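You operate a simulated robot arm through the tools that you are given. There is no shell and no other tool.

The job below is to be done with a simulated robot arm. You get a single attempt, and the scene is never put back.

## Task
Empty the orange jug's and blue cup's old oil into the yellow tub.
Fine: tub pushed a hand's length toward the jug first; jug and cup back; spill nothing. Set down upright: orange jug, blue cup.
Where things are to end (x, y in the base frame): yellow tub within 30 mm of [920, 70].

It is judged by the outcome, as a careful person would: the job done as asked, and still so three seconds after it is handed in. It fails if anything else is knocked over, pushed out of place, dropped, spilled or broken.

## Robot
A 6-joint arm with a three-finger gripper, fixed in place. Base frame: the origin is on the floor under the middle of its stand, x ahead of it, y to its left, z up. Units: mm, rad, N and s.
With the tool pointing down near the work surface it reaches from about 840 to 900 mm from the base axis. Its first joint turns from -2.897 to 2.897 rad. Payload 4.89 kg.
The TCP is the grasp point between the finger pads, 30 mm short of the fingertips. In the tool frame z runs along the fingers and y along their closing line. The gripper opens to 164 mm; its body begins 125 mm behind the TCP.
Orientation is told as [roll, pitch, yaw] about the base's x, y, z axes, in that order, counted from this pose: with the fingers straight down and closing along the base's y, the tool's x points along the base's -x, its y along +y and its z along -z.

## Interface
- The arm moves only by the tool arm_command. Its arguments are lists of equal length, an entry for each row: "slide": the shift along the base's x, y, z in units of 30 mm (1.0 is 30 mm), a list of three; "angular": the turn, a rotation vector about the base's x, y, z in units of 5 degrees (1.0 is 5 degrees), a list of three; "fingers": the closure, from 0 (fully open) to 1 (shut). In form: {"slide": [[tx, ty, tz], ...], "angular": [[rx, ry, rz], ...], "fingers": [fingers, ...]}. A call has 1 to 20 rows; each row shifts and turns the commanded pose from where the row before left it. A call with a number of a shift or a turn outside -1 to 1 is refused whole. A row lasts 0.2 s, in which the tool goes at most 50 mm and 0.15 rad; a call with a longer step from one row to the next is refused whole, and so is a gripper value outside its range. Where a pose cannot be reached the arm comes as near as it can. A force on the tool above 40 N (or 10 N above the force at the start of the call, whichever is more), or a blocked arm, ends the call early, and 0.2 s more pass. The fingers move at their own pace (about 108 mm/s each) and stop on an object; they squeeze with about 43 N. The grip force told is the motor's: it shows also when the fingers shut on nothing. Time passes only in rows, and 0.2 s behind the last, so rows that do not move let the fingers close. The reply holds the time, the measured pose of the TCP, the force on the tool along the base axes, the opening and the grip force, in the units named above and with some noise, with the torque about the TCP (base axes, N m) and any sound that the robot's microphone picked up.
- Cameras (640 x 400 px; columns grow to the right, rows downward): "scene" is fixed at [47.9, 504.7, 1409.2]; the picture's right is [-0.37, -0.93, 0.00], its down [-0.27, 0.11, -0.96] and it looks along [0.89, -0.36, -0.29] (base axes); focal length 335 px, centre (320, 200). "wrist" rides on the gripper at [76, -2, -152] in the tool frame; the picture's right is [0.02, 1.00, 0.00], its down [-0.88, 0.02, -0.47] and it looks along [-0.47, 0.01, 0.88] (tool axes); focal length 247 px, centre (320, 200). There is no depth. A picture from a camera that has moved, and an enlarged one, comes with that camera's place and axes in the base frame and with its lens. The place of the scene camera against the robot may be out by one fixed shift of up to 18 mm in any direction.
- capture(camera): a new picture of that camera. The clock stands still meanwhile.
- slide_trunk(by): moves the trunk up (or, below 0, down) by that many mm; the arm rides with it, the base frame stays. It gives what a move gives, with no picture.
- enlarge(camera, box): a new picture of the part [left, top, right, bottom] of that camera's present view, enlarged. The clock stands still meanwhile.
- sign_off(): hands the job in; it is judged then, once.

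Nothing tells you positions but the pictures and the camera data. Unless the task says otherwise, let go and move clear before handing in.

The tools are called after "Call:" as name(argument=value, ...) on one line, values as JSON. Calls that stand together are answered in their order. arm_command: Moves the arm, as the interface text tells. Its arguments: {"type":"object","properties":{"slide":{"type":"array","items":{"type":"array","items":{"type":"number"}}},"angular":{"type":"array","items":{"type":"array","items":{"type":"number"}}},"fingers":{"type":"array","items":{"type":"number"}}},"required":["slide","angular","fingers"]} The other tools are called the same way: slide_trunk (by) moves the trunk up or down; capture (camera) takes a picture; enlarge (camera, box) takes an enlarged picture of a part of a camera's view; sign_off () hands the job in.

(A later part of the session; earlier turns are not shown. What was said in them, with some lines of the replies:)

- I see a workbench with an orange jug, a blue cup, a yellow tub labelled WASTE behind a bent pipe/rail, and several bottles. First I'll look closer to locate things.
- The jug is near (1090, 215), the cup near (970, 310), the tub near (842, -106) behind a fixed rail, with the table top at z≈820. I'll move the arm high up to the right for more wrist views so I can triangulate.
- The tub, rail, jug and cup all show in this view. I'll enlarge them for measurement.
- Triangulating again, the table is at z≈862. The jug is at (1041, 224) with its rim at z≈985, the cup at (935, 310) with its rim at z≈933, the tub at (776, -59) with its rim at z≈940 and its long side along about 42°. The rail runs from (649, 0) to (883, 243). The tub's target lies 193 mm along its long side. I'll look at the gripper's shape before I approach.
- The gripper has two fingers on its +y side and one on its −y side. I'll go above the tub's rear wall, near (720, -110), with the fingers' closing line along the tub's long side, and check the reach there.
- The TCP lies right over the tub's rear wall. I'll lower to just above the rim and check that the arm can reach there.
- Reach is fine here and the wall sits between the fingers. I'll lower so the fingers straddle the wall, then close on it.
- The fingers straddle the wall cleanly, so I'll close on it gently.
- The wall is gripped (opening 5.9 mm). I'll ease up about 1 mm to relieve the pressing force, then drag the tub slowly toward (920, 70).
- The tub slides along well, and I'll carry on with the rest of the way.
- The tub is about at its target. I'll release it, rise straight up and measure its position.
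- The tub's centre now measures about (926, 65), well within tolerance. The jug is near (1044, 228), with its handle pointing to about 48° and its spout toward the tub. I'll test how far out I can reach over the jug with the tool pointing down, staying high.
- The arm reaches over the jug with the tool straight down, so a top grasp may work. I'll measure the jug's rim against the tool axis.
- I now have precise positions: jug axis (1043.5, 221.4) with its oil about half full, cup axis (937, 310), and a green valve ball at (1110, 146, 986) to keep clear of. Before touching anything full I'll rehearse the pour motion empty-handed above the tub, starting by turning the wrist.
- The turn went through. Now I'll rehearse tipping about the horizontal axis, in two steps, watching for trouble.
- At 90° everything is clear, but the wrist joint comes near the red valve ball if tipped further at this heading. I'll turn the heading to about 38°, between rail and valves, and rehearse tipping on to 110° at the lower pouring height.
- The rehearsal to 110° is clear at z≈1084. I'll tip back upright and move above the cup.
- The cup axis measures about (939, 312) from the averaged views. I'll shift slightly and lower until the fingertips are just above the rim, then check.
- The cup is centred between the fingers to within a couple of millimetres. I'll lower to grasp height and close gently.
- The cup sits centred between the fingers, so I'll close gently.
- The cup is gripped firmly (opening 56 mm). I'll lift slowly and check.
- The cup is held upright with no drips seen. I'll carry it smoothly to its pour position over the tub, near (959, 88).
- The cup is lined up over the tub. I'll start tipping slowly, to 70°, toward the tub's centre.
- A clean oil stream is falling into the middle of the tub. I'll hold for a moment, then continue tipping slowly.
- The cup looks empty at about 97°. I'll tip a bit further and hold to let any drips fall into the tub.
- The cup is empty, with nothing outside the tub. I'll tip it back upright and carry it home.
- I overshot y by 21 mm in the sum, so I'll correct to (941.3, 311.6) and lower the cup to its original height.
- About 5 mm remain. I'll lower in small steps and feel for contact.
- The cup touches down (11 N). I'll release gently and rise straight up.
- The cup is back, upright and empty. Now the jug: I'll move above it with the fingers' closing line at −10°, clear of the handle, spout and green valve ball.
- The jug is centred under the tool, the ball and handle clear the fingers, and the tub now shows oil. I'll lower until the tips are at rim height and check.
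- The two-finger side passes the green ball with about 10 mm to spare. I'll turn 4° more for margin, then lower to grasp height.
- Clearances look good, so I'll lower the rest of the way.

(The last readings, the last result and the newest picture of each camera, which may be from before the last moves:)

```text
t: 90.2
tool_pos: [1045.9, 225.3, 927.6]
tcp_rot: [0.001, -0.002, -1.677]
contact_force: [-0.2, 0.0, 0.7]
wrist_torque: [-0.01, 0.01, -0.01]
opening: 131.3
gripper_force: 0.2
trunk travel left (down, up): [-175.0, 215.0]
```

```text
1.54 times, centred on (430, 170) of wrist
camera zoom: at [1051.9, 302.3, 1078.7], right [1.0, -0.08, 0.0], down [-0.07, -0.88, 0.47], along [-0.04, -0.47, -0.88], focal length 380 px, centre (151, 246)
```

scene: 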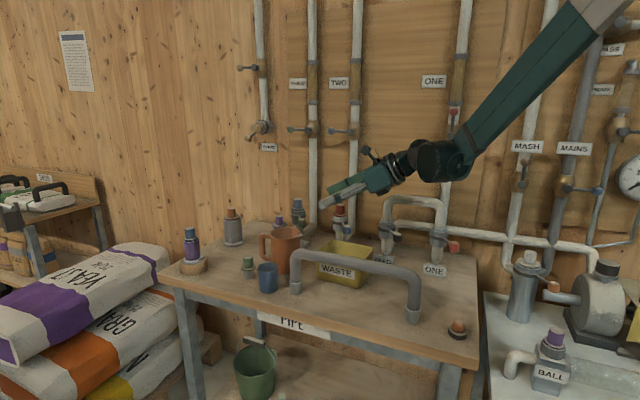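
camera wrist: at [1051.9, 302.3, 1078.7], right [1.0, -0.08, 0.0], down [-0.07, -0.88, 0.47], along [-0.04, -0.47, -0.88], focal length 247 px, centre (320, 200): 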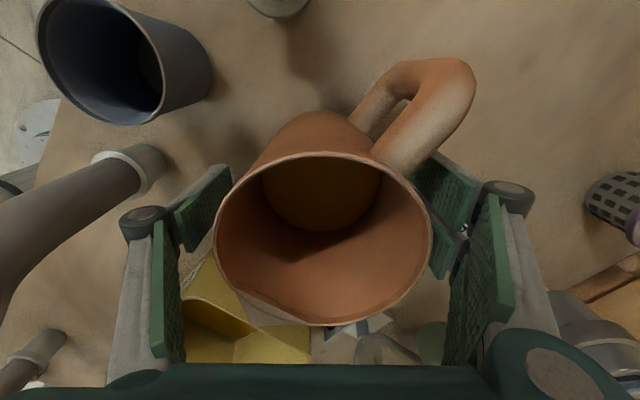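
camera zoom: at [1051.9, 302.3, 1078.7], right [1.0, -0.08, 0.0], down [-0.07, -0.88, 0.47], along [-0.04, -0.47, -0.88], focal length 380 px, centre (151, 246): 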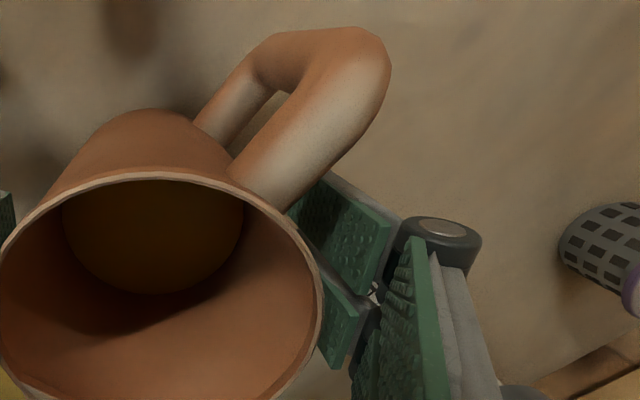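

The handle and finger have enough room (about 8 mm or more after closing). I'll close gently on the jug.

Call:
arm_command(slide=[[0, 0, 0], [0, 0, 0], [0, 0, 0], [0, 0, 0], [0, 0, 0], [0, 0, 0], [0, 0, 0], [0, 0, 0], [0, 0, 0], [0, 0, 0], [0, 0, 0]], angular=[[0, 0, 0], [0, 0, 0], [0, 0, 0], [0, 0, 0], [0, 0, 0], [0, 0, 0], [0, 0, 0], [0, 0, 0], [0, 0, 0], [0, 0, 0], [0, 0, 0]], fingers=[0.24, 0.28, 0.31, 0.34, 0.37, 0.4, 0.43, 0.5, 0.7, 1, 1])

Call:
capture(camera="wrist")

Call:
enlarge(camera="scene", box=[230, 170, 350, 300])

```text
t: 92.6
tool_pos: [1045.4, 225.9, 927.4]
tcp_rot: [0.001, -0.002, -1.676]
contact_force: [1.6, -0.7, 4.3]
wrist_torque: [0.04, 0.06, -0.02]
opening: 95.0
gripper_force: 42.7
trunk travel left (down, up): [-175.0, 215.0]
```

```text
taken
camera wrist: at [1051.7, 302.2, 1079.2], right [1.0, -0.08, 0.0], down [-0.07, -0.88, 0.47], along [-0.04, -0.47, -0.88], focal length 247 px, centre (320, 200)
```

wrist: 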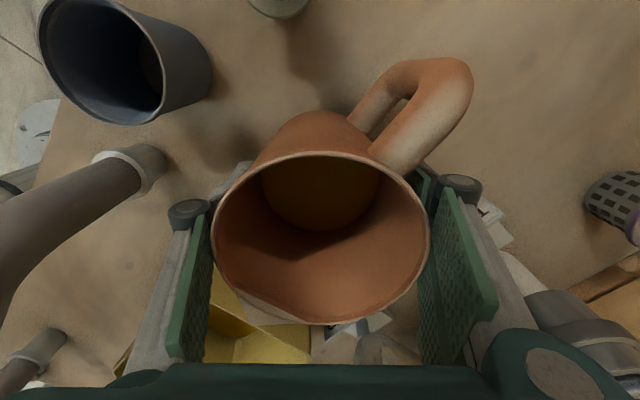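

```text
3.08 times, centred on (290, 235) of scene
camera zoom: at [47.9, 504.7, 1409.2], right [-0.37, -0.93, 0.0], down [-0.27, 0.11, -0.96], along [0.89, -0.36, -0.29], focal length 1031 px, centre (412, 92)
```

zoom: 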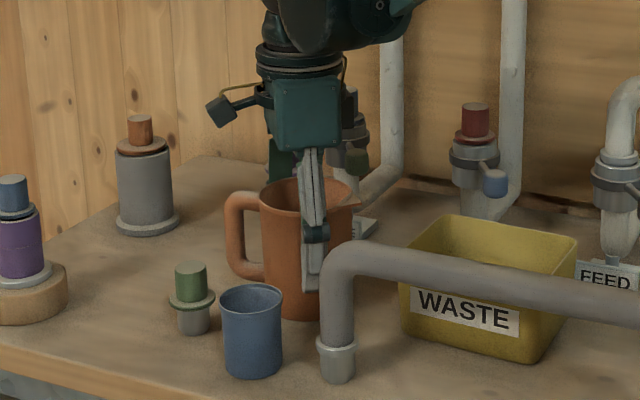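

The jug is gripped (opening 95 mm, 43 N). I'll lift slowly and straight up.

Call:
arm_command(slide=[[0, 0, 0.05], [0, 0, 0.1], [0, 0, 0.2], [0, 0, 0.3], [0, 0, 0.4], [0, 0, 0.45], [0, 0, 0.45], [0, 0, 0.45], [0, 0, 0.45], [0, 0, 0.45], [0, 0, 0.45], [0, 0, 0.45], [0, 0, 0.45], [0, 0, 0.4], [0, 0, 0.25], [0, 0, 0.1], [0, 0, 0]], angular=[[0, 0, 0], [0, 0, 0], [0, 0, 0], [0, 0, 0], [0, 0, 0], [0, 0, 0], [0, 0, 0], [0, 0, 0], [0, 0, 0], [0, 0, 0], [0, 0, 0], [0, 0, 0], [0, 0, 0], [0, 0, 0], [0, 0, 0], [0, 0, 0], [0, 0, 0]], fingers=[1, 1, 1, 1, 1, 1, 1, 1, 1, 1, 1, 1, 1, 1, 1, 1, 1])

Call:
capture(camera="wrist")

Call:
enlarge(camera="scene", box=[220, 110, 400, 300])

```text
t: 96.2
tool_pos: [1046.6, 225.2, 1087.5]
tcp_rot: [0.002, 0.0, -1.675]
contact_force: [0.6, 1.1, -3.1]
wrist_torque: [-0.01, 0.04, 0.04]
opening: 94.7
gripper_force: 42.6
trunk travel left (down, up): [-175.0, 215.0]
```

```text
taken
camera wrist: at [1052.0, 301.5, 1239.4], right [1.0, -0.08, 0.0], down [-0.07, -0.88, 0.47], along [-0.04, -0.47, -0.88], focal length 247 px, centre (320, 200)
```

wrist: 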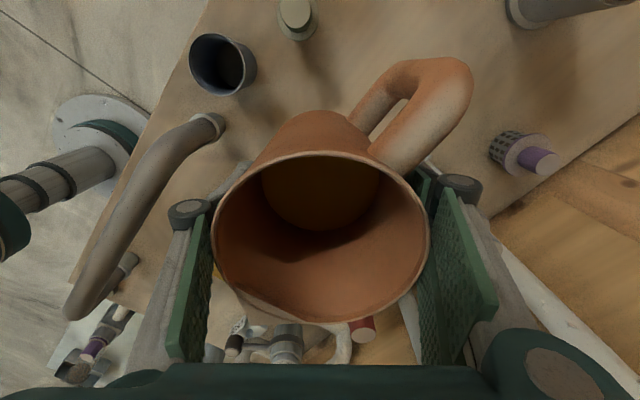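

```text
2.11 times, centred on (310, 205) of scene
camera zoom: at [47.9, 504.7, 1409.2], right [-0.37, -0.93, 0.0], down [-0.27, 0.11, -0.96], along [0.89, -0.36, -0.29], focal length 705 px, centre (341, 190)
```

zoom: 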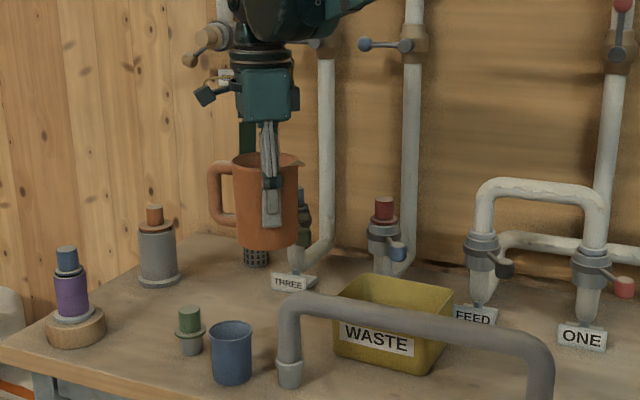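

The jug is up, upright and steady. I'll carry it smoothly to the pour start near (994, 116), turning it 9° so the spout points along the tub's axis.

Call:
arm_command(slide=[[-0.035, -0.073, 0], [-0.07, -0.146, 0], [-0.123, -0.255, 0], [-0.158, -0.328, 0], [-0.175, -0.364, 0], [-0.175, -0.364, 0], [-0.175, -0.364, 0], [-0.175, -0.364, 0], [-0.175, -0.364, 0], [-0.158, -0.328, 0], [-0.14, -0.291, 0], [-0.105, -0.219, 0], [-0.053, -0.109, 0], [-0.035, -0.073, 0], [0, 0, 0], [0, 0, 0]], angular=[[0, 0, -0.036], [0, 0, -0.072], [0, 0, -0.126], [0, 0, -0.162], [0, 0, -0.18], [0, 0, -0.18], [0, 0, -0.18], [0, 0, -0.18], [0, 0, -0.18], [0, 0, -0.162], [0, 0, -0.144], [0, 0, -0.108], [0, 0, -0.054], [0, 0, -0.036], [0, 0, 0], [0, 0, 0]], fingers=[1, 1, 1, 1, 1, 1, 1, 1, 1, 1, 1, 1, 1, 1, 1, 1])

Call:
capture(camera="wrist")

Call:
enlarge(camera="scene", box=[240, 110, 420, 300])

```text
t: 99.6
tool_pos: [993.7, 116.0, 1088.8]
tcp_rot: [0.002, -0.003, -1.832]
contact_force: [-0.7, 0.1, -3.7]
wrist_torque: [-0.01, 0.01, 0.0]
opening: 95.3
gripper_force: 43.0
trunk travel left (down, up): [-175.0, 215.0]
```

```text
taken
camera wrist: at [1010.8, 190.9, 1239.7], right [0.97, -0.24, 0.0], down [-0.21, -0.85, 0.47], along [-0.11, -0.46, -0.88], focal length 247 px, centre (320, 200)
```

wrist: 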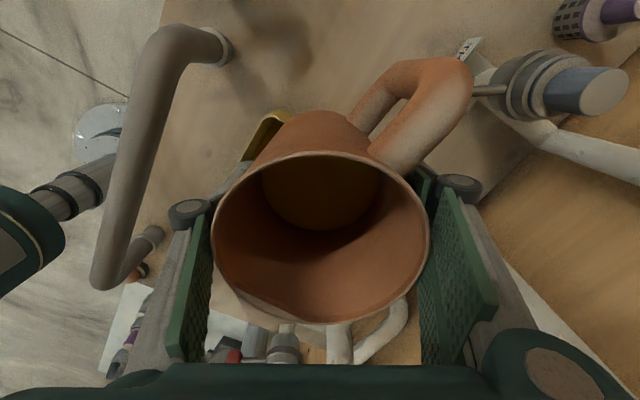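

```text
2.11 times, centred on (330, 205) of scene
camera zoom: at [47.9, 504.7, 1409.2], right [-0.37, -0.93, 0.0], down [-0.27, 0.11, -0.96], along [0.89, -0.36, -0.29], focal length 705 px, centre (299, 190)
```

zoom: 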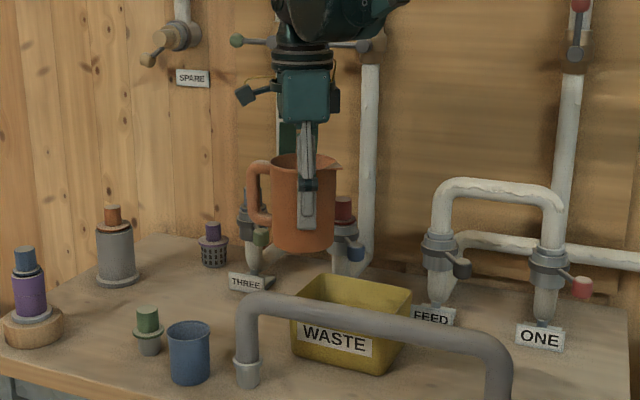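

The jug is positioned. I'll tip slowly to about 52°, where the first oil should come.

Call:
arm_command(slide=[[0, 0, 0], [0, 0, 0], [0, 0, 0], [0, 0, 0], [0, 0, 0], [0, 0, 0], [0, 0, 0], [0, 0, 0], [0, 0, 0], [0, 0, 0], [0, 0, 0], [0, 0, 0], [0, 0, 0], [0, 0, 0], [0, 0, 0], [0, 0, 0], [0, 0, 0], [0, 0, 0], [0, 0, 0], [0, 0, 0]], angular=[[0.246, -0.315, 0], [0.431, -0.552, 0], [0.493, -0.63, 0], [0.493, -0.63, 0], [0.493, -0.63, 0], [0.493, -0.63, 0], [0.493, -0.63, 0], [0.493, -0.63, 0], [0.493, -0.63, 0], [0.431, -0.552, 0], [0.185, -0.236, 0], [0.185, -0.236, 0], [0.185, -0.236, 0], [0.185, -0.236, 0], [0.185, -0.236, 0], [0.185, -0.236, 0], [0.185, -0.236, 0], [0.185, -0.236, 0], [0.185, -0.236, 0], [0.185, -0.236, 0]], fingers=[1, 1, 1, 1, 1, 1, 1, 1, 1, 1, 1, 1, 1, 1, 1, 1, 1, 1, 1, 1])

Call:
capture(camera="wrist")

Call:
enlarge(camera="scene", box=[240, 110, 440, 300])

```text
t: 103.8
tool_pos: [995.2, 116.8, 1088.7]
tcp_rot: [0.656, 0.681, -1.594]
contact_force: [-1.4, 0.4, -3.0]
wrist_torque: [0.01, -0.01, -0.05]
opening: 95.3
gripper_force: 43.3
trunk travel left (down, up): [-175.0, 215.0]
```

```text
taken
camera wrist: at [899.2, 102.9, 1228.3], right [0.78, -0.39, 0.49], down [-0.3, -0.92, -0.25], along [0.55, 0.05, -0.84], focal length 247 px, centre (320, 200)
```

wrist: 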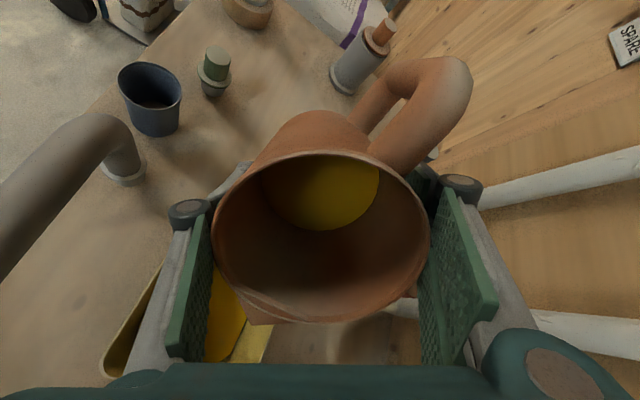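

```text
2.11 times, centred on (340, 205) of scene
camera zoom: at [47.9, 504.7, 1409.2], right [-0.37, -0.93, 0.0], down [-0.27, 0.11, -0.96], along [0.89, -0.36, -0.29], focal length 705 px, centre (278, 190)
```

zoom: 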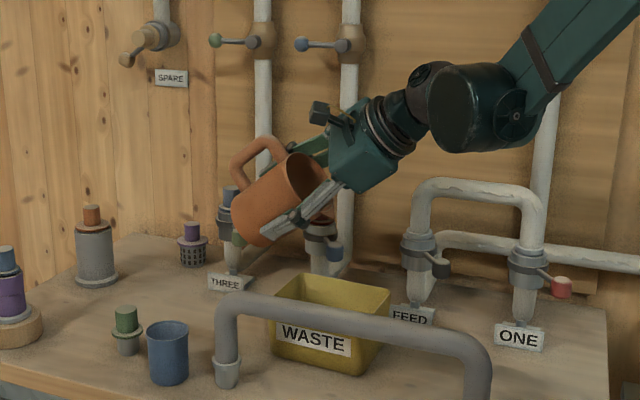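

No oil flows yet at 52°, and the spout is at the lowest point over the tub's centre. I'll continue slowly to about 70°.

Call:
arm_command(slide=[[-0.015, -0.012, 0], [-0.015, -0.012, 0], [-0.015, -0.012, 0], [-0.015, -0.012, 0], [-0.015, -0.012, 0], [-0.015, -0.012, 0], [0, 0, 0]], angular=[[0.185, -0.236, 0], [0.185, -0.236, 0], [0.185, -0.236, 0], [0.185, -0.236, 0], [0.185, -0.236, 0], [0.185, -0.236, 0], [0, 0, 0]], fingers=[1, 1, 1, 1, 1, 1, 1])

Call:
capture(camera="wrist")

Call:
enlarge(camera="scene", box=[240, 110, 440, 300])

```text
t: 105.4
tool_pos: [992.6, 113.9, 1088.1]
tcp_rot: [0.827, 0.775, -1.481]
contact_force: [0.1, 0.6, -3.3]
wrist_torque: [0.01, 0.03, 0.0]
opening: 95.0
gripper_force: 42.6
trunk travel left (down, up): [-175.0, 215.0]
```

```text
taken
camera wrist: at [880.3, 87.2, 1213.7], right [0.72, -0.44, 0.54], down [-0.26, -0.89, -0.38], along [0.65, 0.13, -0.75], focal length 247 px, centre (320, 200)
```

wrist: 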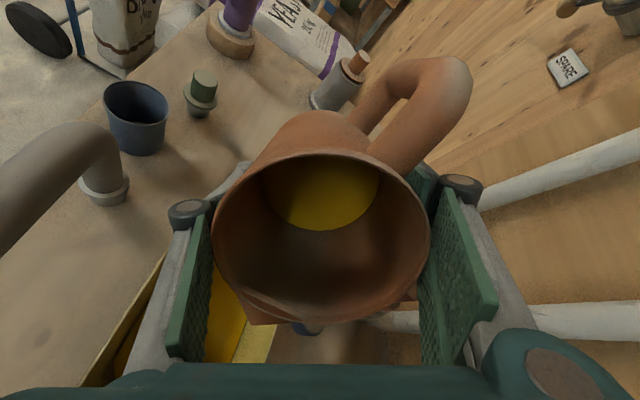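

```text
2.11 times, centred on (340, 205) of scene
camera zoom: at [47.9, 504.7, 1409.2], right [-0.37, -0.93, 0.0], down [-0.27, 0.11, -0.96], along [0.89, -0.36, -0.29], focal length 705 px, centre (278, 190)
```

zoom: 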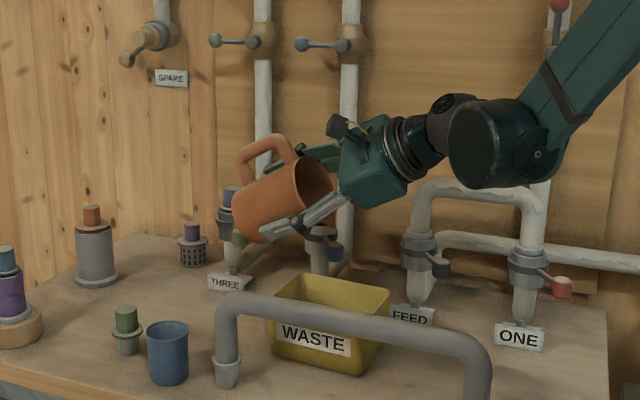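

Still no flow at about 61°. I'll continue in small steps, keeping the spout over the tub's centre.

Call:
arm_command(slide=[[-0.02, -0.016, 0], [-0.02, -0.016, 0], [-0.02, -0.016, 0], [-0.02, -0.016, 0], [-0.02, -0.016, 0], [-0.02, -0.016, 0], [0, 0, 0]], angular=[[0.185, -0.236, 0], [0.185, -0.236, 0], [0.185, -0.236, 0], [0.185, -0.236, 0], [0.185, -0.236, 0], [0.185, -0.236, 0], [0, 0, 0]], fingers=[1, 1, 1, 1, 1, 1, 1])

Call:
capture(camera="wrist")

Call:
enlarge(camera="scene", box=[240, 110, 440, 300])

```text
t: 107.0
tool_pos: [986.4, 111.1, 1087.6]
tcp_rot: [1.027, 0.848, -1.336]
contact_force: [0.1, -0.2, -4.0]
wrist_torque: [0.02, 0.01, 0.06]
opening: 95.4
gripper_force: 42.6
trunk travel left (down, up): [-175.0, 215.0]
```

```text
taken
camera wrist: at [861.4, 72.6, 1196.2], right [0.65, -0.49, 0.58], down [-0.2, -0.85, -0.49], along [0.73, 0.2, -0.65], focal length 247 px, centre (320, 200)
```

wrist: 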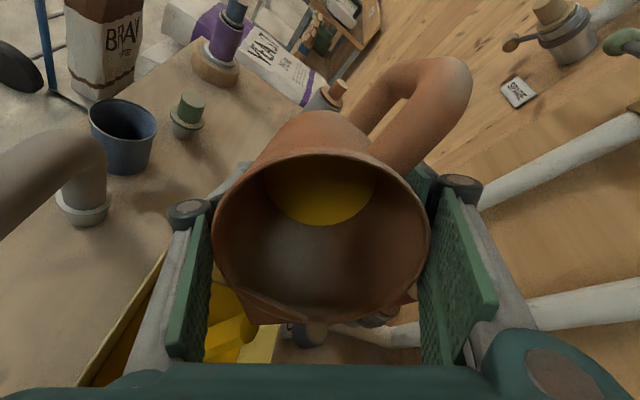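

```text
2.11 times, centred on (340, 205) of scene
camera zoom: at [47.9, 504.7, 1409.2], right [-0.37, -0.93, 0.0], down [-0.27, 0.11, -0.96], along [0.89, -0.36, -0.29], focal length 705 px, centre (278, 190)
```

zoom: 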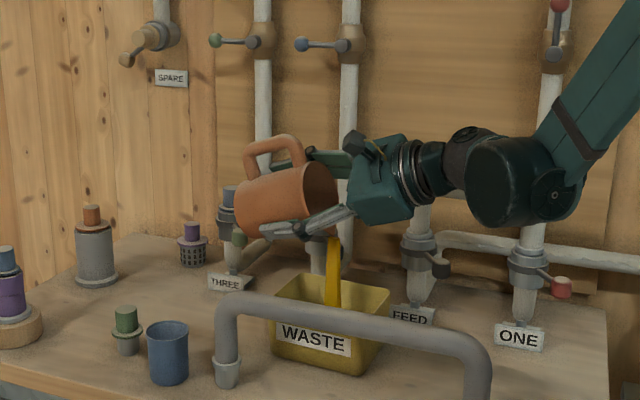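

The oil is flowing from the spout into the middle of the tub. I'll continue slowly while keeping the spout in place.

Call:
arm_command(slide=[[0, 0, 0], [0, 0, 0], [-0.03, -0.024, 0], [-0.03, -0.024, 0], [-0.035, -0.027, 0], [-0.035, -0.027, 0], [-0.035, -0.027, 0], [-0.037, -0.029, 0], [-0.037, -0.029, 0], [-0.037, -0.029, 0], [0, 0, 0], [0, 0, 0]], angular=[[0, 0, 0], [0, 0, 0], [0.185, -0.236, 0], [0.185, -0.236, 0], [0.185, -0.236, 0], [0.185, -0.236, 0], [0.185, -0.236, 0], [0.185, -0.236, 0], [0.185, -0.236, 0], [0.185, -0.236, 0], [0, 0, 0], [0, 0, 0]], fingers=[1, 1, 1, 1, 1, 1, 1, 1, 1, 1, 1, 1])

Call:
capture(camera="wrist")

Call:
enlarge(camera="scene", box=[240, 110, 440, 300])

```text
t: 109.6
tool_pos: [979.5, 104.1, 1089.9]
tcp_rot: [1.342, 0.913, -1.091]
contact_force: [-0.5, -0.1, -1.2]
wrist_torque: [-0.02, 0.01, 0.0]
opening: 95.2
gripper_force: 42.6
trunk travel left (down, up): [-175.0, 215.0]
```

```text
taken
camera wrist: at [837.6, 53.7, 1168.8], right [0.55, -0.57, 0.61], down [-0.11, -0.78, -0.62], along [0.83, 0.28, -0.49], focal length 247 px, centre (320, 200)
```

wrist: 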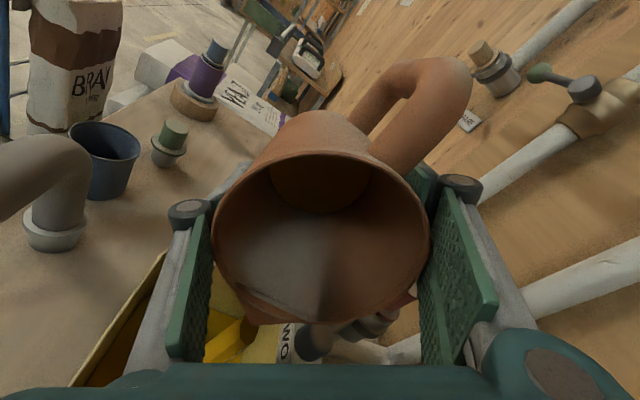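

```text
2.11 times, centred on (340, 205) of scene
camera zoom: at [47.9, 504.7, 1409.2], right [-0.37, -0.93, 0.0], down [-0.27, 0.11, -0.96], along [0.89, -0.36, -0.29], focal length 705 px, centre (278, 190)
```

zoom: 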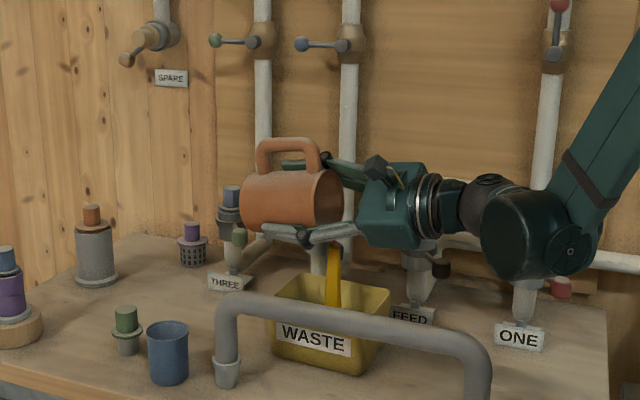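

It's still flowing cleanly, and the jug is nearly empty. I'll continue to about 94° and then further.

Call:
arm_command(slide=[[0, 0, 0], [0, 0, 0], [-0.046, -0.036, 0], [-0.046, -0.036, 0], [-0.046, -0.036, 0], [-0.046, -0.036, 0], [-0.046, -0.036, 0], [-0.046, -0.036, 0], [-0.046, -0.036, 0], [-0.046, -0.036, 0], [0, 0, 0], [0, 0, 0], [0, 0, 0]], angular=[[0, 0, 0], [0, 0, 0], [0.185, -0.236, 0], [0.185, -0.236, 0], [0.185, -0.236, 0], [0.185, -0.236, 0], [0.185, -0.236, 0], [0.185, -0.236, 0], [0.185, -0.236, 0], [0.185, -0.236, 0], [0, 0, 0], [0, 0, 0], [0, 0, 0]], fingers=[1, 1, 1, 1, 1, 1, 1, 1, 1, 1, 1, 1, 1])

Call:
capture(camera="wrist")

Call:
enlarge(camera="scene", box=[240, 110, 440, 300])

```text
t: 112.4
tool_pos: [967.0, 95.7, 1088.9]
tcp_rot: [1.688, 0.926, -0.813]
contact_force: [1.0, 0.5, -2.2]
wrist_torque: [-0.03, 0.01, 0.03]
opening: 95.2
gripper_force: 43.0
trunk travel left (down, up): [-175.0, 215.0]
```

```text
taken
camera wrist: at [815.3, 36.9, 1136.9], right [0.45, -0.65, 0.61], down [0.0, -0.69, -0.73], along [0.89, 0.33, -0.31], focal length 247 px, centre (320, 200)
```

wrist: 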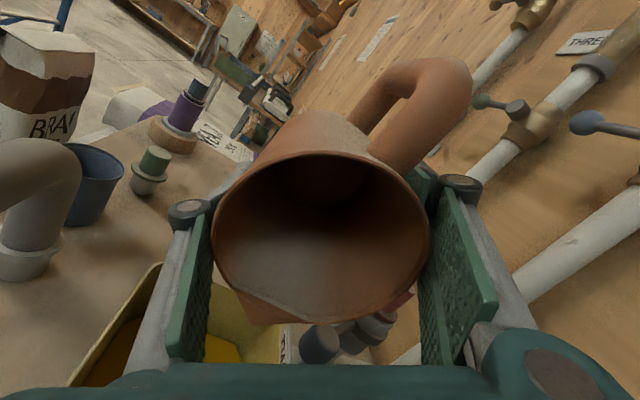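

```text
2.11 times, centred on (340, 205) of scene
camera zoom: at [47.9, 504.7, 1409.2], right [-0.37, -0.93, 0.0], down [-0.27, 0.11, -0.96], along [0.89, -0.36, -0.29], focal length 705 px, centre (278, 190)
```

zoom: 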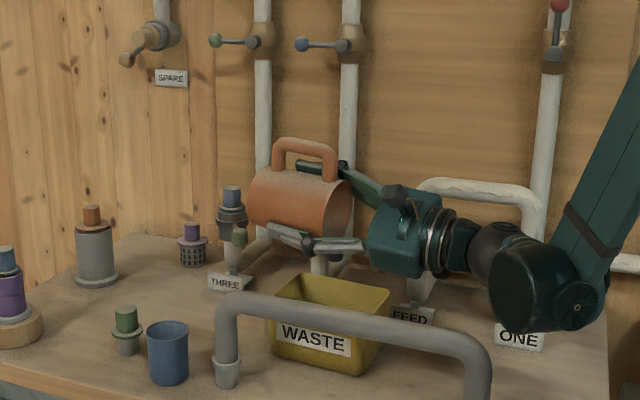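

The jug looks empty at about 94°. I'll tip on to about 109° and hold so that the last drips go into the tub.

Call:
arm_command(slide=[[-0.06, -0.047, 0], [-0.08, -0.062, 0], [-0.08, -0.062, 0], [-0.08, -0.062, 0], [-0.06, -0.047, 0], [0, 0, 0], [0, 0, 0], [0, 0, 0], [0, 0, 0], [0, 0, 0], [0, 0, 0], [0, 0, 0]], angular=[[0.37, -0.473, 0], [0.37, -0.473, 0], [0.37, -0.473, 0], [0.37, -0.473, 0], [0.37, -0.473, 0], [0, 0, 0], [0, 0, 0], [0, 0, 0], [0, 0, 0], [0, 0, 0], [0, 0, 0], [0, 0, 0]], fingers=[1, 1, 1, 1, 1, 1, 1, 1, 1, 1, 1, 1])

Call:
capture(camera="wrist")

Call:
enlarge(camera="scene", box=[240, 110, 440, 300])

```text
t: 115.0
tool_pos: [956.0, 87.3, 1089.3]
tcp_rot: [2.095, 0.859, -0.496]
contact_force: [0.0, 0.8, -0.7]
wrist_torque: [-0.01, 0.0, 0.02]
opening: 95.2
gripper_force: 43.0
trunk travel left (down, up): [-175.0, 215.0]
```

```text
taken
camera wrist: at [798.7, 23.4, 1095.1], right [0.33, -0.75, 0.58], down [0.16, -0.56, -0.81], along [0.93, 0.36, -0.06], focal length 247 px, centre (320, 200)
```

wrist: 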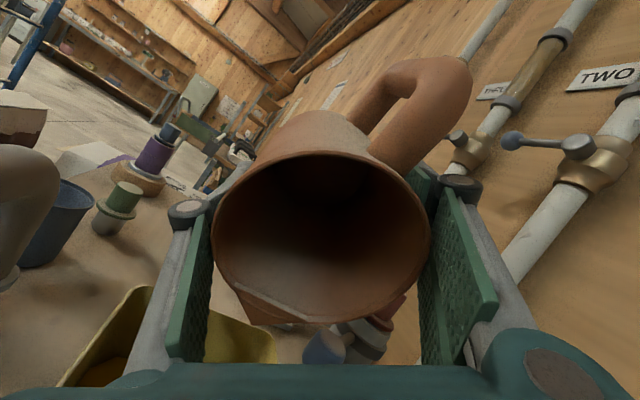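

```text
2.11 times, centred on (340, 205) of scene
camera zoom: at [47.9, 504.7, 1409.2], right [-0.37, -0.93, 0.0], down [-0.27, 0.11, -0.96], along [0.89, -0.36, -0.29], focal length 705 px, centre (278, 190)
```

zoom: 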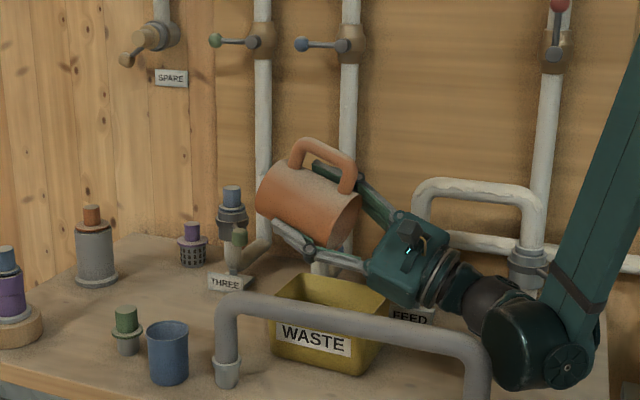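

The jug is empty, and the table around the tub is clean. I'll tip back upright, keeping the spout over the tub at first.

Call:
arm_command(slide=[[0.101, 0.079, 0], [0.101, 0.079, 0], [0.101, 0.079, 0], [0.101, 0.079, 0], [0.101, 0.079, 0], [0.101, 0.079, 0], [0.101, 0.079, 0], [0.101, 0.079, 0], [0.101, 0.079, 0], [0.101, 0.079, 0], [0.101, 0.079, 0], [0.103, 0.083, 0], [0, 0, 0], [0, 0, 0], [0, 0, 0], [0, 0, 0], [0, 0, 0], [0, 0, 0], [0, 0, 0], [0, 0, 0]], angular=[[-0.616, 0.788, 0], [-0.616, 0.788, 0], [-0.616, 0.788, 0], [-0.616, 0.788, 0], [-0.616, 0.788, 0], [-0.616, 0.788, 0], [-0.616, 0.788, 0], [-0.616, 0.788, 0], [-0.616, 0.788, 0], [-0.616, 0.788, 0], [-0.616, 0.788, 0], [-0.616, 0.788, 0], [-0.616, 0.788, 0], [-0.616, 0.788, 0], [-0.616, 0.788, 0], [-0.616, 0.788, 0], [-0.616, 0.788, 0], [-0.616, 0.788, 0], [-0.616, 0.788, 0], [-0.616, 0.788, 0]], fingers=[1, 1, 1, 1, 1, 1, 1, 1, 1, 1, 1, 1, 1, 1, 1, 1, 1, 1, 1, 1])

Call:
arm_command(slide=[[0, 0, 0], [0, 0, 0], [0, 0, 0], [0, 0, 0]], angular=[[-0.56, 0.701, 0], [-0.559, 0.701, 0], [0, 0, 0], [0, 0, 0]], fingers=[1, 1, 1, 1])

Call:
enlarge(camera="scene", box=[240, 110, 420, 300])

Call:
capture(camera="wrist")

```text
t: 119.2
tool_pos: [993.1, 116.2, 1087.9]
tcp_rot: [0.096, 0.126, -1.83]
contact_force: [-0.5, -0.4, -1.3]
wrist_torque: [0.04, -0.12, 0.0]
opening: 95.1
gripper_force: 42.5
trunk travel left (down, up): [-175.0, 215.0]
```

```text
t: 120.2
tool_pos: [993.6, 116.7, 1088.3]
tcp_rot: [0.001, -0.001, -1.834]
contact_force: [0.5, -0.3, -0.4]
wrist_torque: [-0.02, 0.04, -0.02]
opening: 94.9
gripper_force: 42.9
trunk travel left (down, up): [-175.0, 215.0]
```

```text
2.11 times, centred on (330, 205) of scene
camera zoom: at [47.9, 504.7, 1409.2], right [-0.37, -0.93, 0.0], down [-0.27, 0.11, -0.96], along [0.89, -0.36, -0.29], focal length 705 px, centre (299, 190)
```

zoom: 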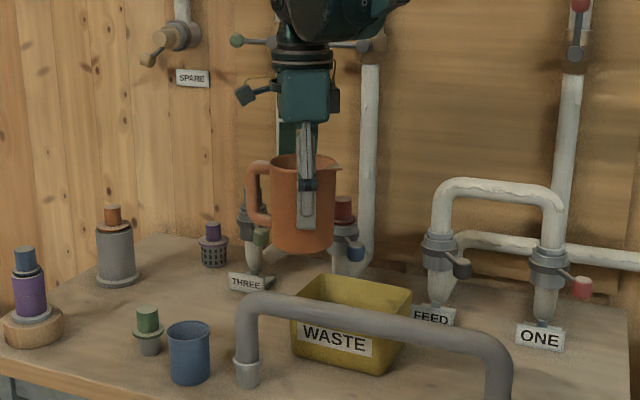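

```text
taken
camera wrist: at [1011.7, 190.9, 1239.7], right [0.97, -0.24, 0.0], down [-0.21, -0.85, 0.47], along [-0.11, -0.46, -0.88], focal length 247 px, centre (320, 200)
```

wrist: 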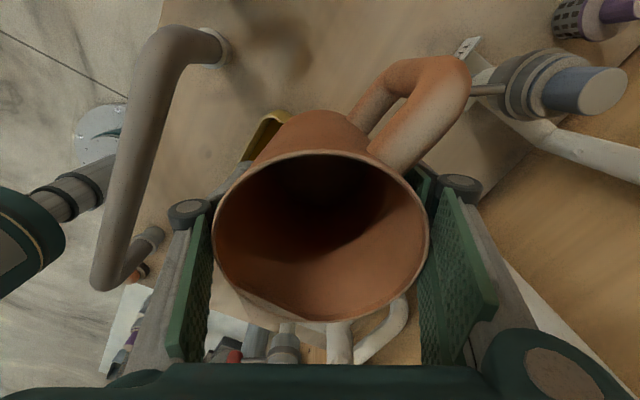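

The jug is upright and empty. I'll carry it back to its original spot, undoing the 9° turn.

Call:
arm_command(slide=[[0.035, 0.073, 0], [0.07, 0.146, 0], [0.123, 0.255, 0], [0.158, 0.328, 0], [0.175, 0.364, 0], [0.175, 0.364, 0], [0.175, 0.364, 0], [0.175, 0.364, 0], [0.175, 0.364, 0], [0.158, 0.328, 0], [0.14, 0.291, 0], [0.105, 0.219, 0], [0.053, 0.109, 0], [0.035, 0.073, 0], [0, 0, 0], [0, 0, 0]], angular=[[0, 0, 0.036], [0, 0, 0.072], [0, 0, 0.126], [0, 0, 0.162], [0, 0, 0.18], [0, 0, 0.18], [0, 0, 0.18], [0, 0, 0.18], [0, 0, 0.18], [0, 0, 0.162], [0, 0, 0.144], [0, 0, 0.108], [0, 0, 0.054], [0, 0, 0.036], [0, 0, 0], [0, 0, 0]], fingers=[1, 1, 1, 1, 1, 1, 1, 1, 1, 1, 1, 1, 1, 1, 1, 1])

Call:
capture(camera="wrist")

```text
t: 123.6
tool_pos: [1046.6, 224.6, 1089.5]
tcp_rot: [0.004, 0.0, -1.679]
contact_force: [-0.4, -0.3, -1.0]
wrist_torque: [-0.04, -0.02, 0.01]
opening: 95.2
gripper_force: 43.6
trunk travel left (down, up): [-175.0, 215.0]
```

```text
taken
camera wrist: at [1051.6, 301.1, 1240.4], right [1.0, -0.09, 0.0], down [-0.08, -0.88, 0.47], along [-0.04, -0.47, -0.88], focal length 247 px, centre (320, 200)
```

wrist: 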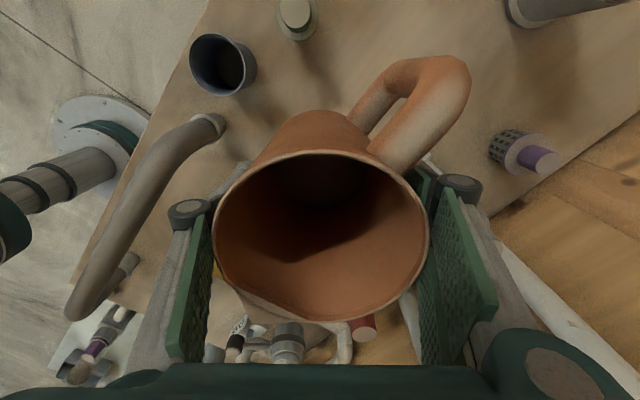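

Back over its spot. I'll lower it slowly to about 3 mm above the table and then feel for contact.

Call:
arm_command(slide=[[0, 0, -0.1], [0, 0, -0.25], [0, 0, -0.4], [0, 0, -0.45], [0, 0, -0.45], [0, 0, -0.45], [0, 0, -0.45], [0, 0, -0.45], [0, 0, -0.45], [0, 0, -0.45], [0, 0, -0.45], [0, 0, -0.4], [0, 0, -0.25], [0, 0, -0.2], [0, 0, -0.1], [0, 0, 0]], angular=[[0, 0, 0], [0, 0, 0], [0, 0, 0], [0, 0, 0], [0, 0, 0], [0, 0, 0], [0, 0, 0], [0, 0, 0], [0, 0, 0], [0, 0, 0], [0, 0, 0], [0, 0, 0], [0, 0, 0], [0, 0, 0], [0, 0, 0], [0, 0, 0]], fingers=[1, 1, 1, 1, 1, 1, 1, 1, 1, 1, 1, 1, 1, 1, 1, 1])

Call:
arm_command(slide=[[0, 0, -0.04], [0, 0, -0.03], [0, 0, 0], [0, 0, 0]], angular=[[0, 0, 0], [0, 0, 0], [0, 0, 0], [0, 0, 0]], fingers=[1, 1, 1, 1])

Call:
enlarge(camera="scene", box=[230, 170, 350, 300])

```text
t: 127.0
tool_pos: [1045.5, 223.7, 929.7]
tcp_rot: [0.003, -0.001, -1.679]
contact_force: [-0.1, 0.2, -0.9]
wrist_torque: [-0.01, 0.0, -0.01]
opening: 95.2
gripper_force: 43.5
trunk travel left (down, up): [-175.0, 215.0]
```

```text
t: 128.0
tool_pos: [1044.5, 226.2, 928.6]
tcp_rot: [0.004, 0.001, -1.679]
contact_force: [5.4, 3.4, 16.1]
wrist_torque: [-0.02, 0.29, -0.04]
opening: 95.2
gripper_force: 43.2
trunk travel left (down, up): [-175.0, 215.0]
```

```text
3.08 times, centred on (290, 235) of scene
camera zoom: at [47.9, 504.7, 1409.2], right [-0.37, -0.93, 0.0], down [-0.27, 0.11, -0.96], along [0.89, -0.36, -0.29], focal length 1031 px, centre (412, 92)
```

zoom: 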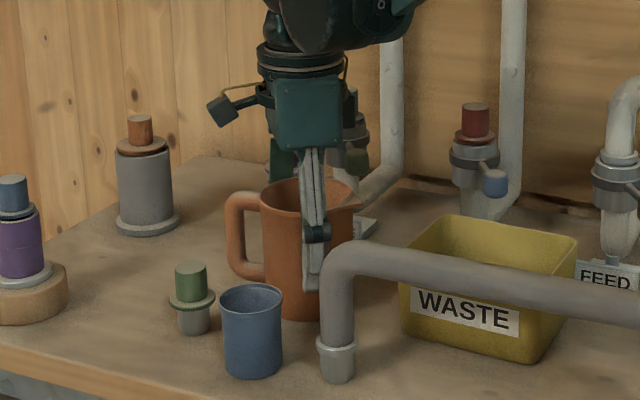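

The jug touches down (16 N). I'll relieve the pressure slightly, open gently, and rise.

Call:
arm_command(slide=[[0, 0, 0.02], [0, 0, 0], [0, 0, 0], [0, 0, 0], [0, 0, 0], [0, 0, 0], [0, 0, 0], [0, 0, 0], [0, 0, 0]], angular=[[0, 0, 0], [0, 0, 0], [0, 0, 0], [0, 0, 0], [0, 0, 0], [0, 0, 0], [0, 0, 0], [0, 0, 0], [0, 0, 0]], fingers=[0.5, 0.42, 0.39, 0.36, 0.32, 0.28, 0.24, 0.2, 0.2])

Call:
capture(camera="wrist")

```text
t: 130.0
tool_pos: [1046.1, 225.0, 926.7]
tcp_rot: [0.005, 0.001, -1.678]
contact_force: [-0.3, 0.1, -0.1]
wrist_torque: [0.01, 0.0, -0.03]
opening: 131.2
gripper_force: 0.2
trunk travel left (down, up): [-175.0, 215.0]
```

```text
taken
camera wrist: at [1050.9, 301.3, 1079.9], right [1.0, -0.09, 0.0], down [-0.08, -0.88, 0.47], along [-0.04, -0.47, -0.88], focal length 247 px, centre (320, 200)
```

wrist: 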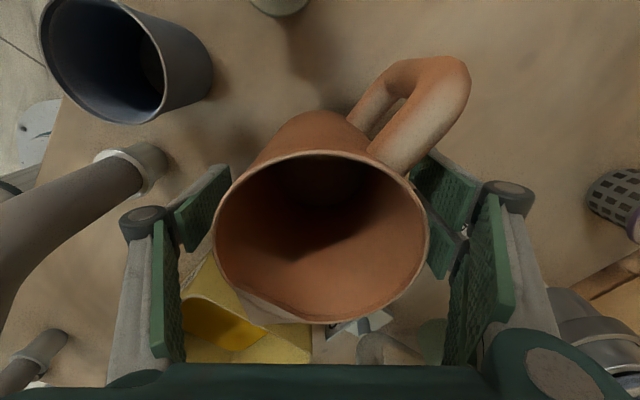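

The jug is free and standing. I'll rise straight up, clear of it.

Call:
arm_command(slide=[[0, 0, 0.3], [0, 0, 0.5], [0, 0, 0.5], [0, 0, 0.6], [0, 0, 0.7], [0, 0, 0.7], [0, 0, 0.8], [0, 0, 0.8], [0, 0, 0.8], [0, 0, 0.8], [0, 0, 0.5], [0, 0, 0]], angular=[[0, 0, 0], [0, 0, 0], [0, 0, 0], [0, 0, 0], [0, 0, 0], [0, 0, 0], [0, 0, 0], [0, 0, 0], [0, 0, 0], [0, 0, 0], [0, 0, 0], [0, 0, 0]], fingers=[0.2, 0.2, 0.2, 0.2, 0.2, 0.2, 0.2, 0.2, 0.2, 0.2, 0.2, 0.2])

Call:
capture(camera="wrist")

Call:
capture(camera="scene")

Call:
enlarge(camera="scene", box=[160, 180, 440, 340])

```text
t: 132.6
tool_pos: [1044.7, 226.3, 1140.7]
tcp_rot: [0.004, -0.001, -1.679]
contact_force: [-0.3, 0.4, -0.8]
wrist_torque: [0.03, -0.07, -0.01]
opening: 131.3
gripper_force: 0.1
trunk travel left (down, up): [-175.0, 215.0]
```

```text
taken
camera wrist: at [1051.3, 301.7, 1291.2], right [1.0, -0.09, 0.0], down [-0.08, -0.88, 0.47], along [-0.04, -0.47, -0.88], focal length 247 px, centre (320, 200)
```

wrist: 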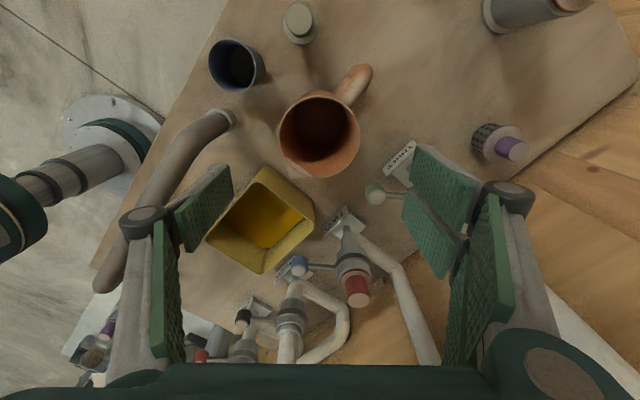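

```text
taken
```

scene: 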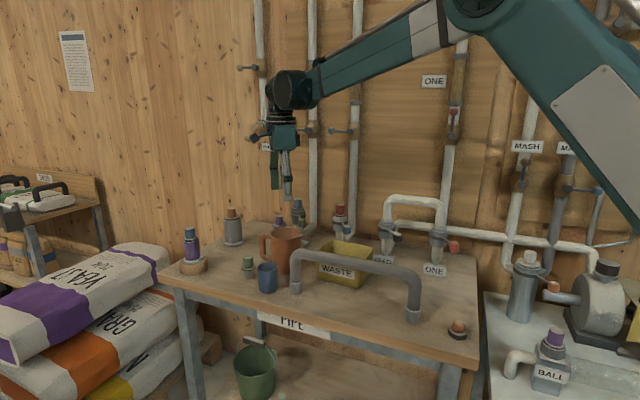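

```text
2.29 times, centred on (300, 260) of scene
camera zoom: at [47.9, 504.7, 1409.2], right [-0.37, -0.93, 0.0], down [-0.27, 0.11, -0.96], along [0.89, -0.36, -0.29], focal length 766 px, centre (366, 63)
```

zoom: 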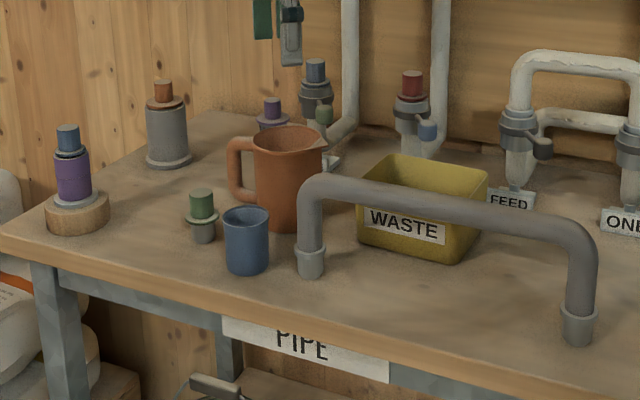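

Jug and cup stand upright in their places, empty. The tub holds the oil at about (928, 67), and the table is clean. I'll retreat clear of the table and take a last look.

Call:
arm_command(slide=[[-0.2, 0.05, 0.5], [-0.4, 0.1, 0.5], [-0.7, 0.15, 0.5], [-0.8, 0.15, 0.5], [-0.8, 0.15, 0.5], [-0.8, 0.15, 0.5], [-0.8, 0.15, 0.4], [-0.8, 0.15, 0.4], [-0.8, 0.15, 0.3], [-0.8, 0.15, 0.3], [-0.8, 0.15, 0.2], [-0.8, 0.15, 0], [-0.8, 0.15, 0], [-0.8, 0.15, 0], [-0.6, 0.1, 0], [-0.3, 0, 0], [0, 0, 0]], angular=[[0, 0, 0], [0, 0, 0], [0, 0, 0], [0, 0, 0], [0, 0, 0], [0, 0, 0], [0, 0, 0], [0, 0, 0], [0, 0, 0], [0, 0, 0], [0, 0, 0], [0, 0, 0], [0, 0, 0], [0, 0, 0], [0, 0, 0], [0, 0, 0], [0, 0, 0]], fingers=[0.2, 0.2, 0.2, 0.2, 0.2, 0.2, 0.1, 0, 0, 0, 0, 0, 0, 0, 0, 0, 0])

Call:
capture(camera="scene")

Call:
enlarge(camera="scene", box=[160, 180, 480, 370])

```text
t: 136.2
tool_pos: [714.9, 287.9, 1276.4]
tcp_rot: [0.003, 0.001, -1.678]
contact_force: [-0.4, 0.0, 0.4]
wrist_torque: [0.0, -0.04, -0.01]
opening: 164.0
gripper_force: 0.0
trunk travel left (down, up): [-175.0, 215.0]
```

```text
taken
```

scene: 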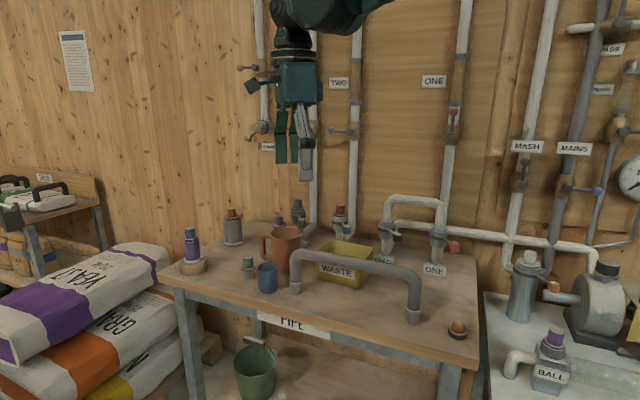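

```text
2.00 times, centred on (320, 275) of scene
camera zoom: at [47.9, 504.7, 1409.2], right [-0.37, -0.93, 0.0], down [-0.27, 0.11, -0.96], along [0.89, -0.36, -0.29], focal length 670 px, centre (320, 50)
```

zoom: 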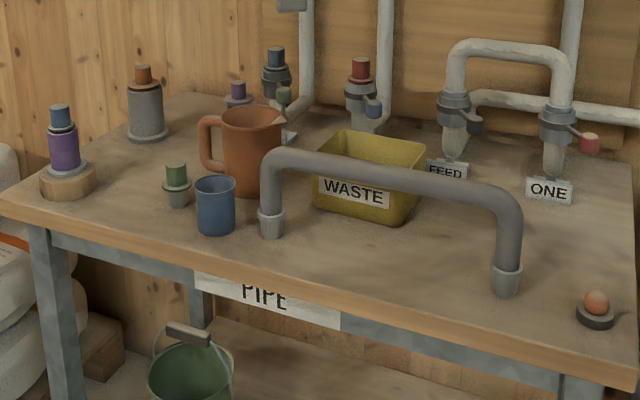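

The tub is at its target with the oil in it, and the jug and cup stand upright and empty in their original places. Nothing is spilled or disturbed, and the arm is clear, so I'm handing the job in.

Call:
sign_off()

```text
The job is handed in.
```

The old oil from the orange jug and the blue cup is now in the yellow tub, and I've handed the job in.

- **Tub:** I moved it before pouring, by gripping its rear wall and sliding it toward the jug. Its centre measures about (928, 67), roughly 10 mm from the [920, 70] target.
- **Cup and jug:** Both are empty, standing upright and back where they started.
- **Spills:** I saw no oil outside the tub in the pictures taken during and after the pours.
- **Everything else:** The rail, valves and bottles look undisturbed. The gripper is open and the arm is clear of the table.
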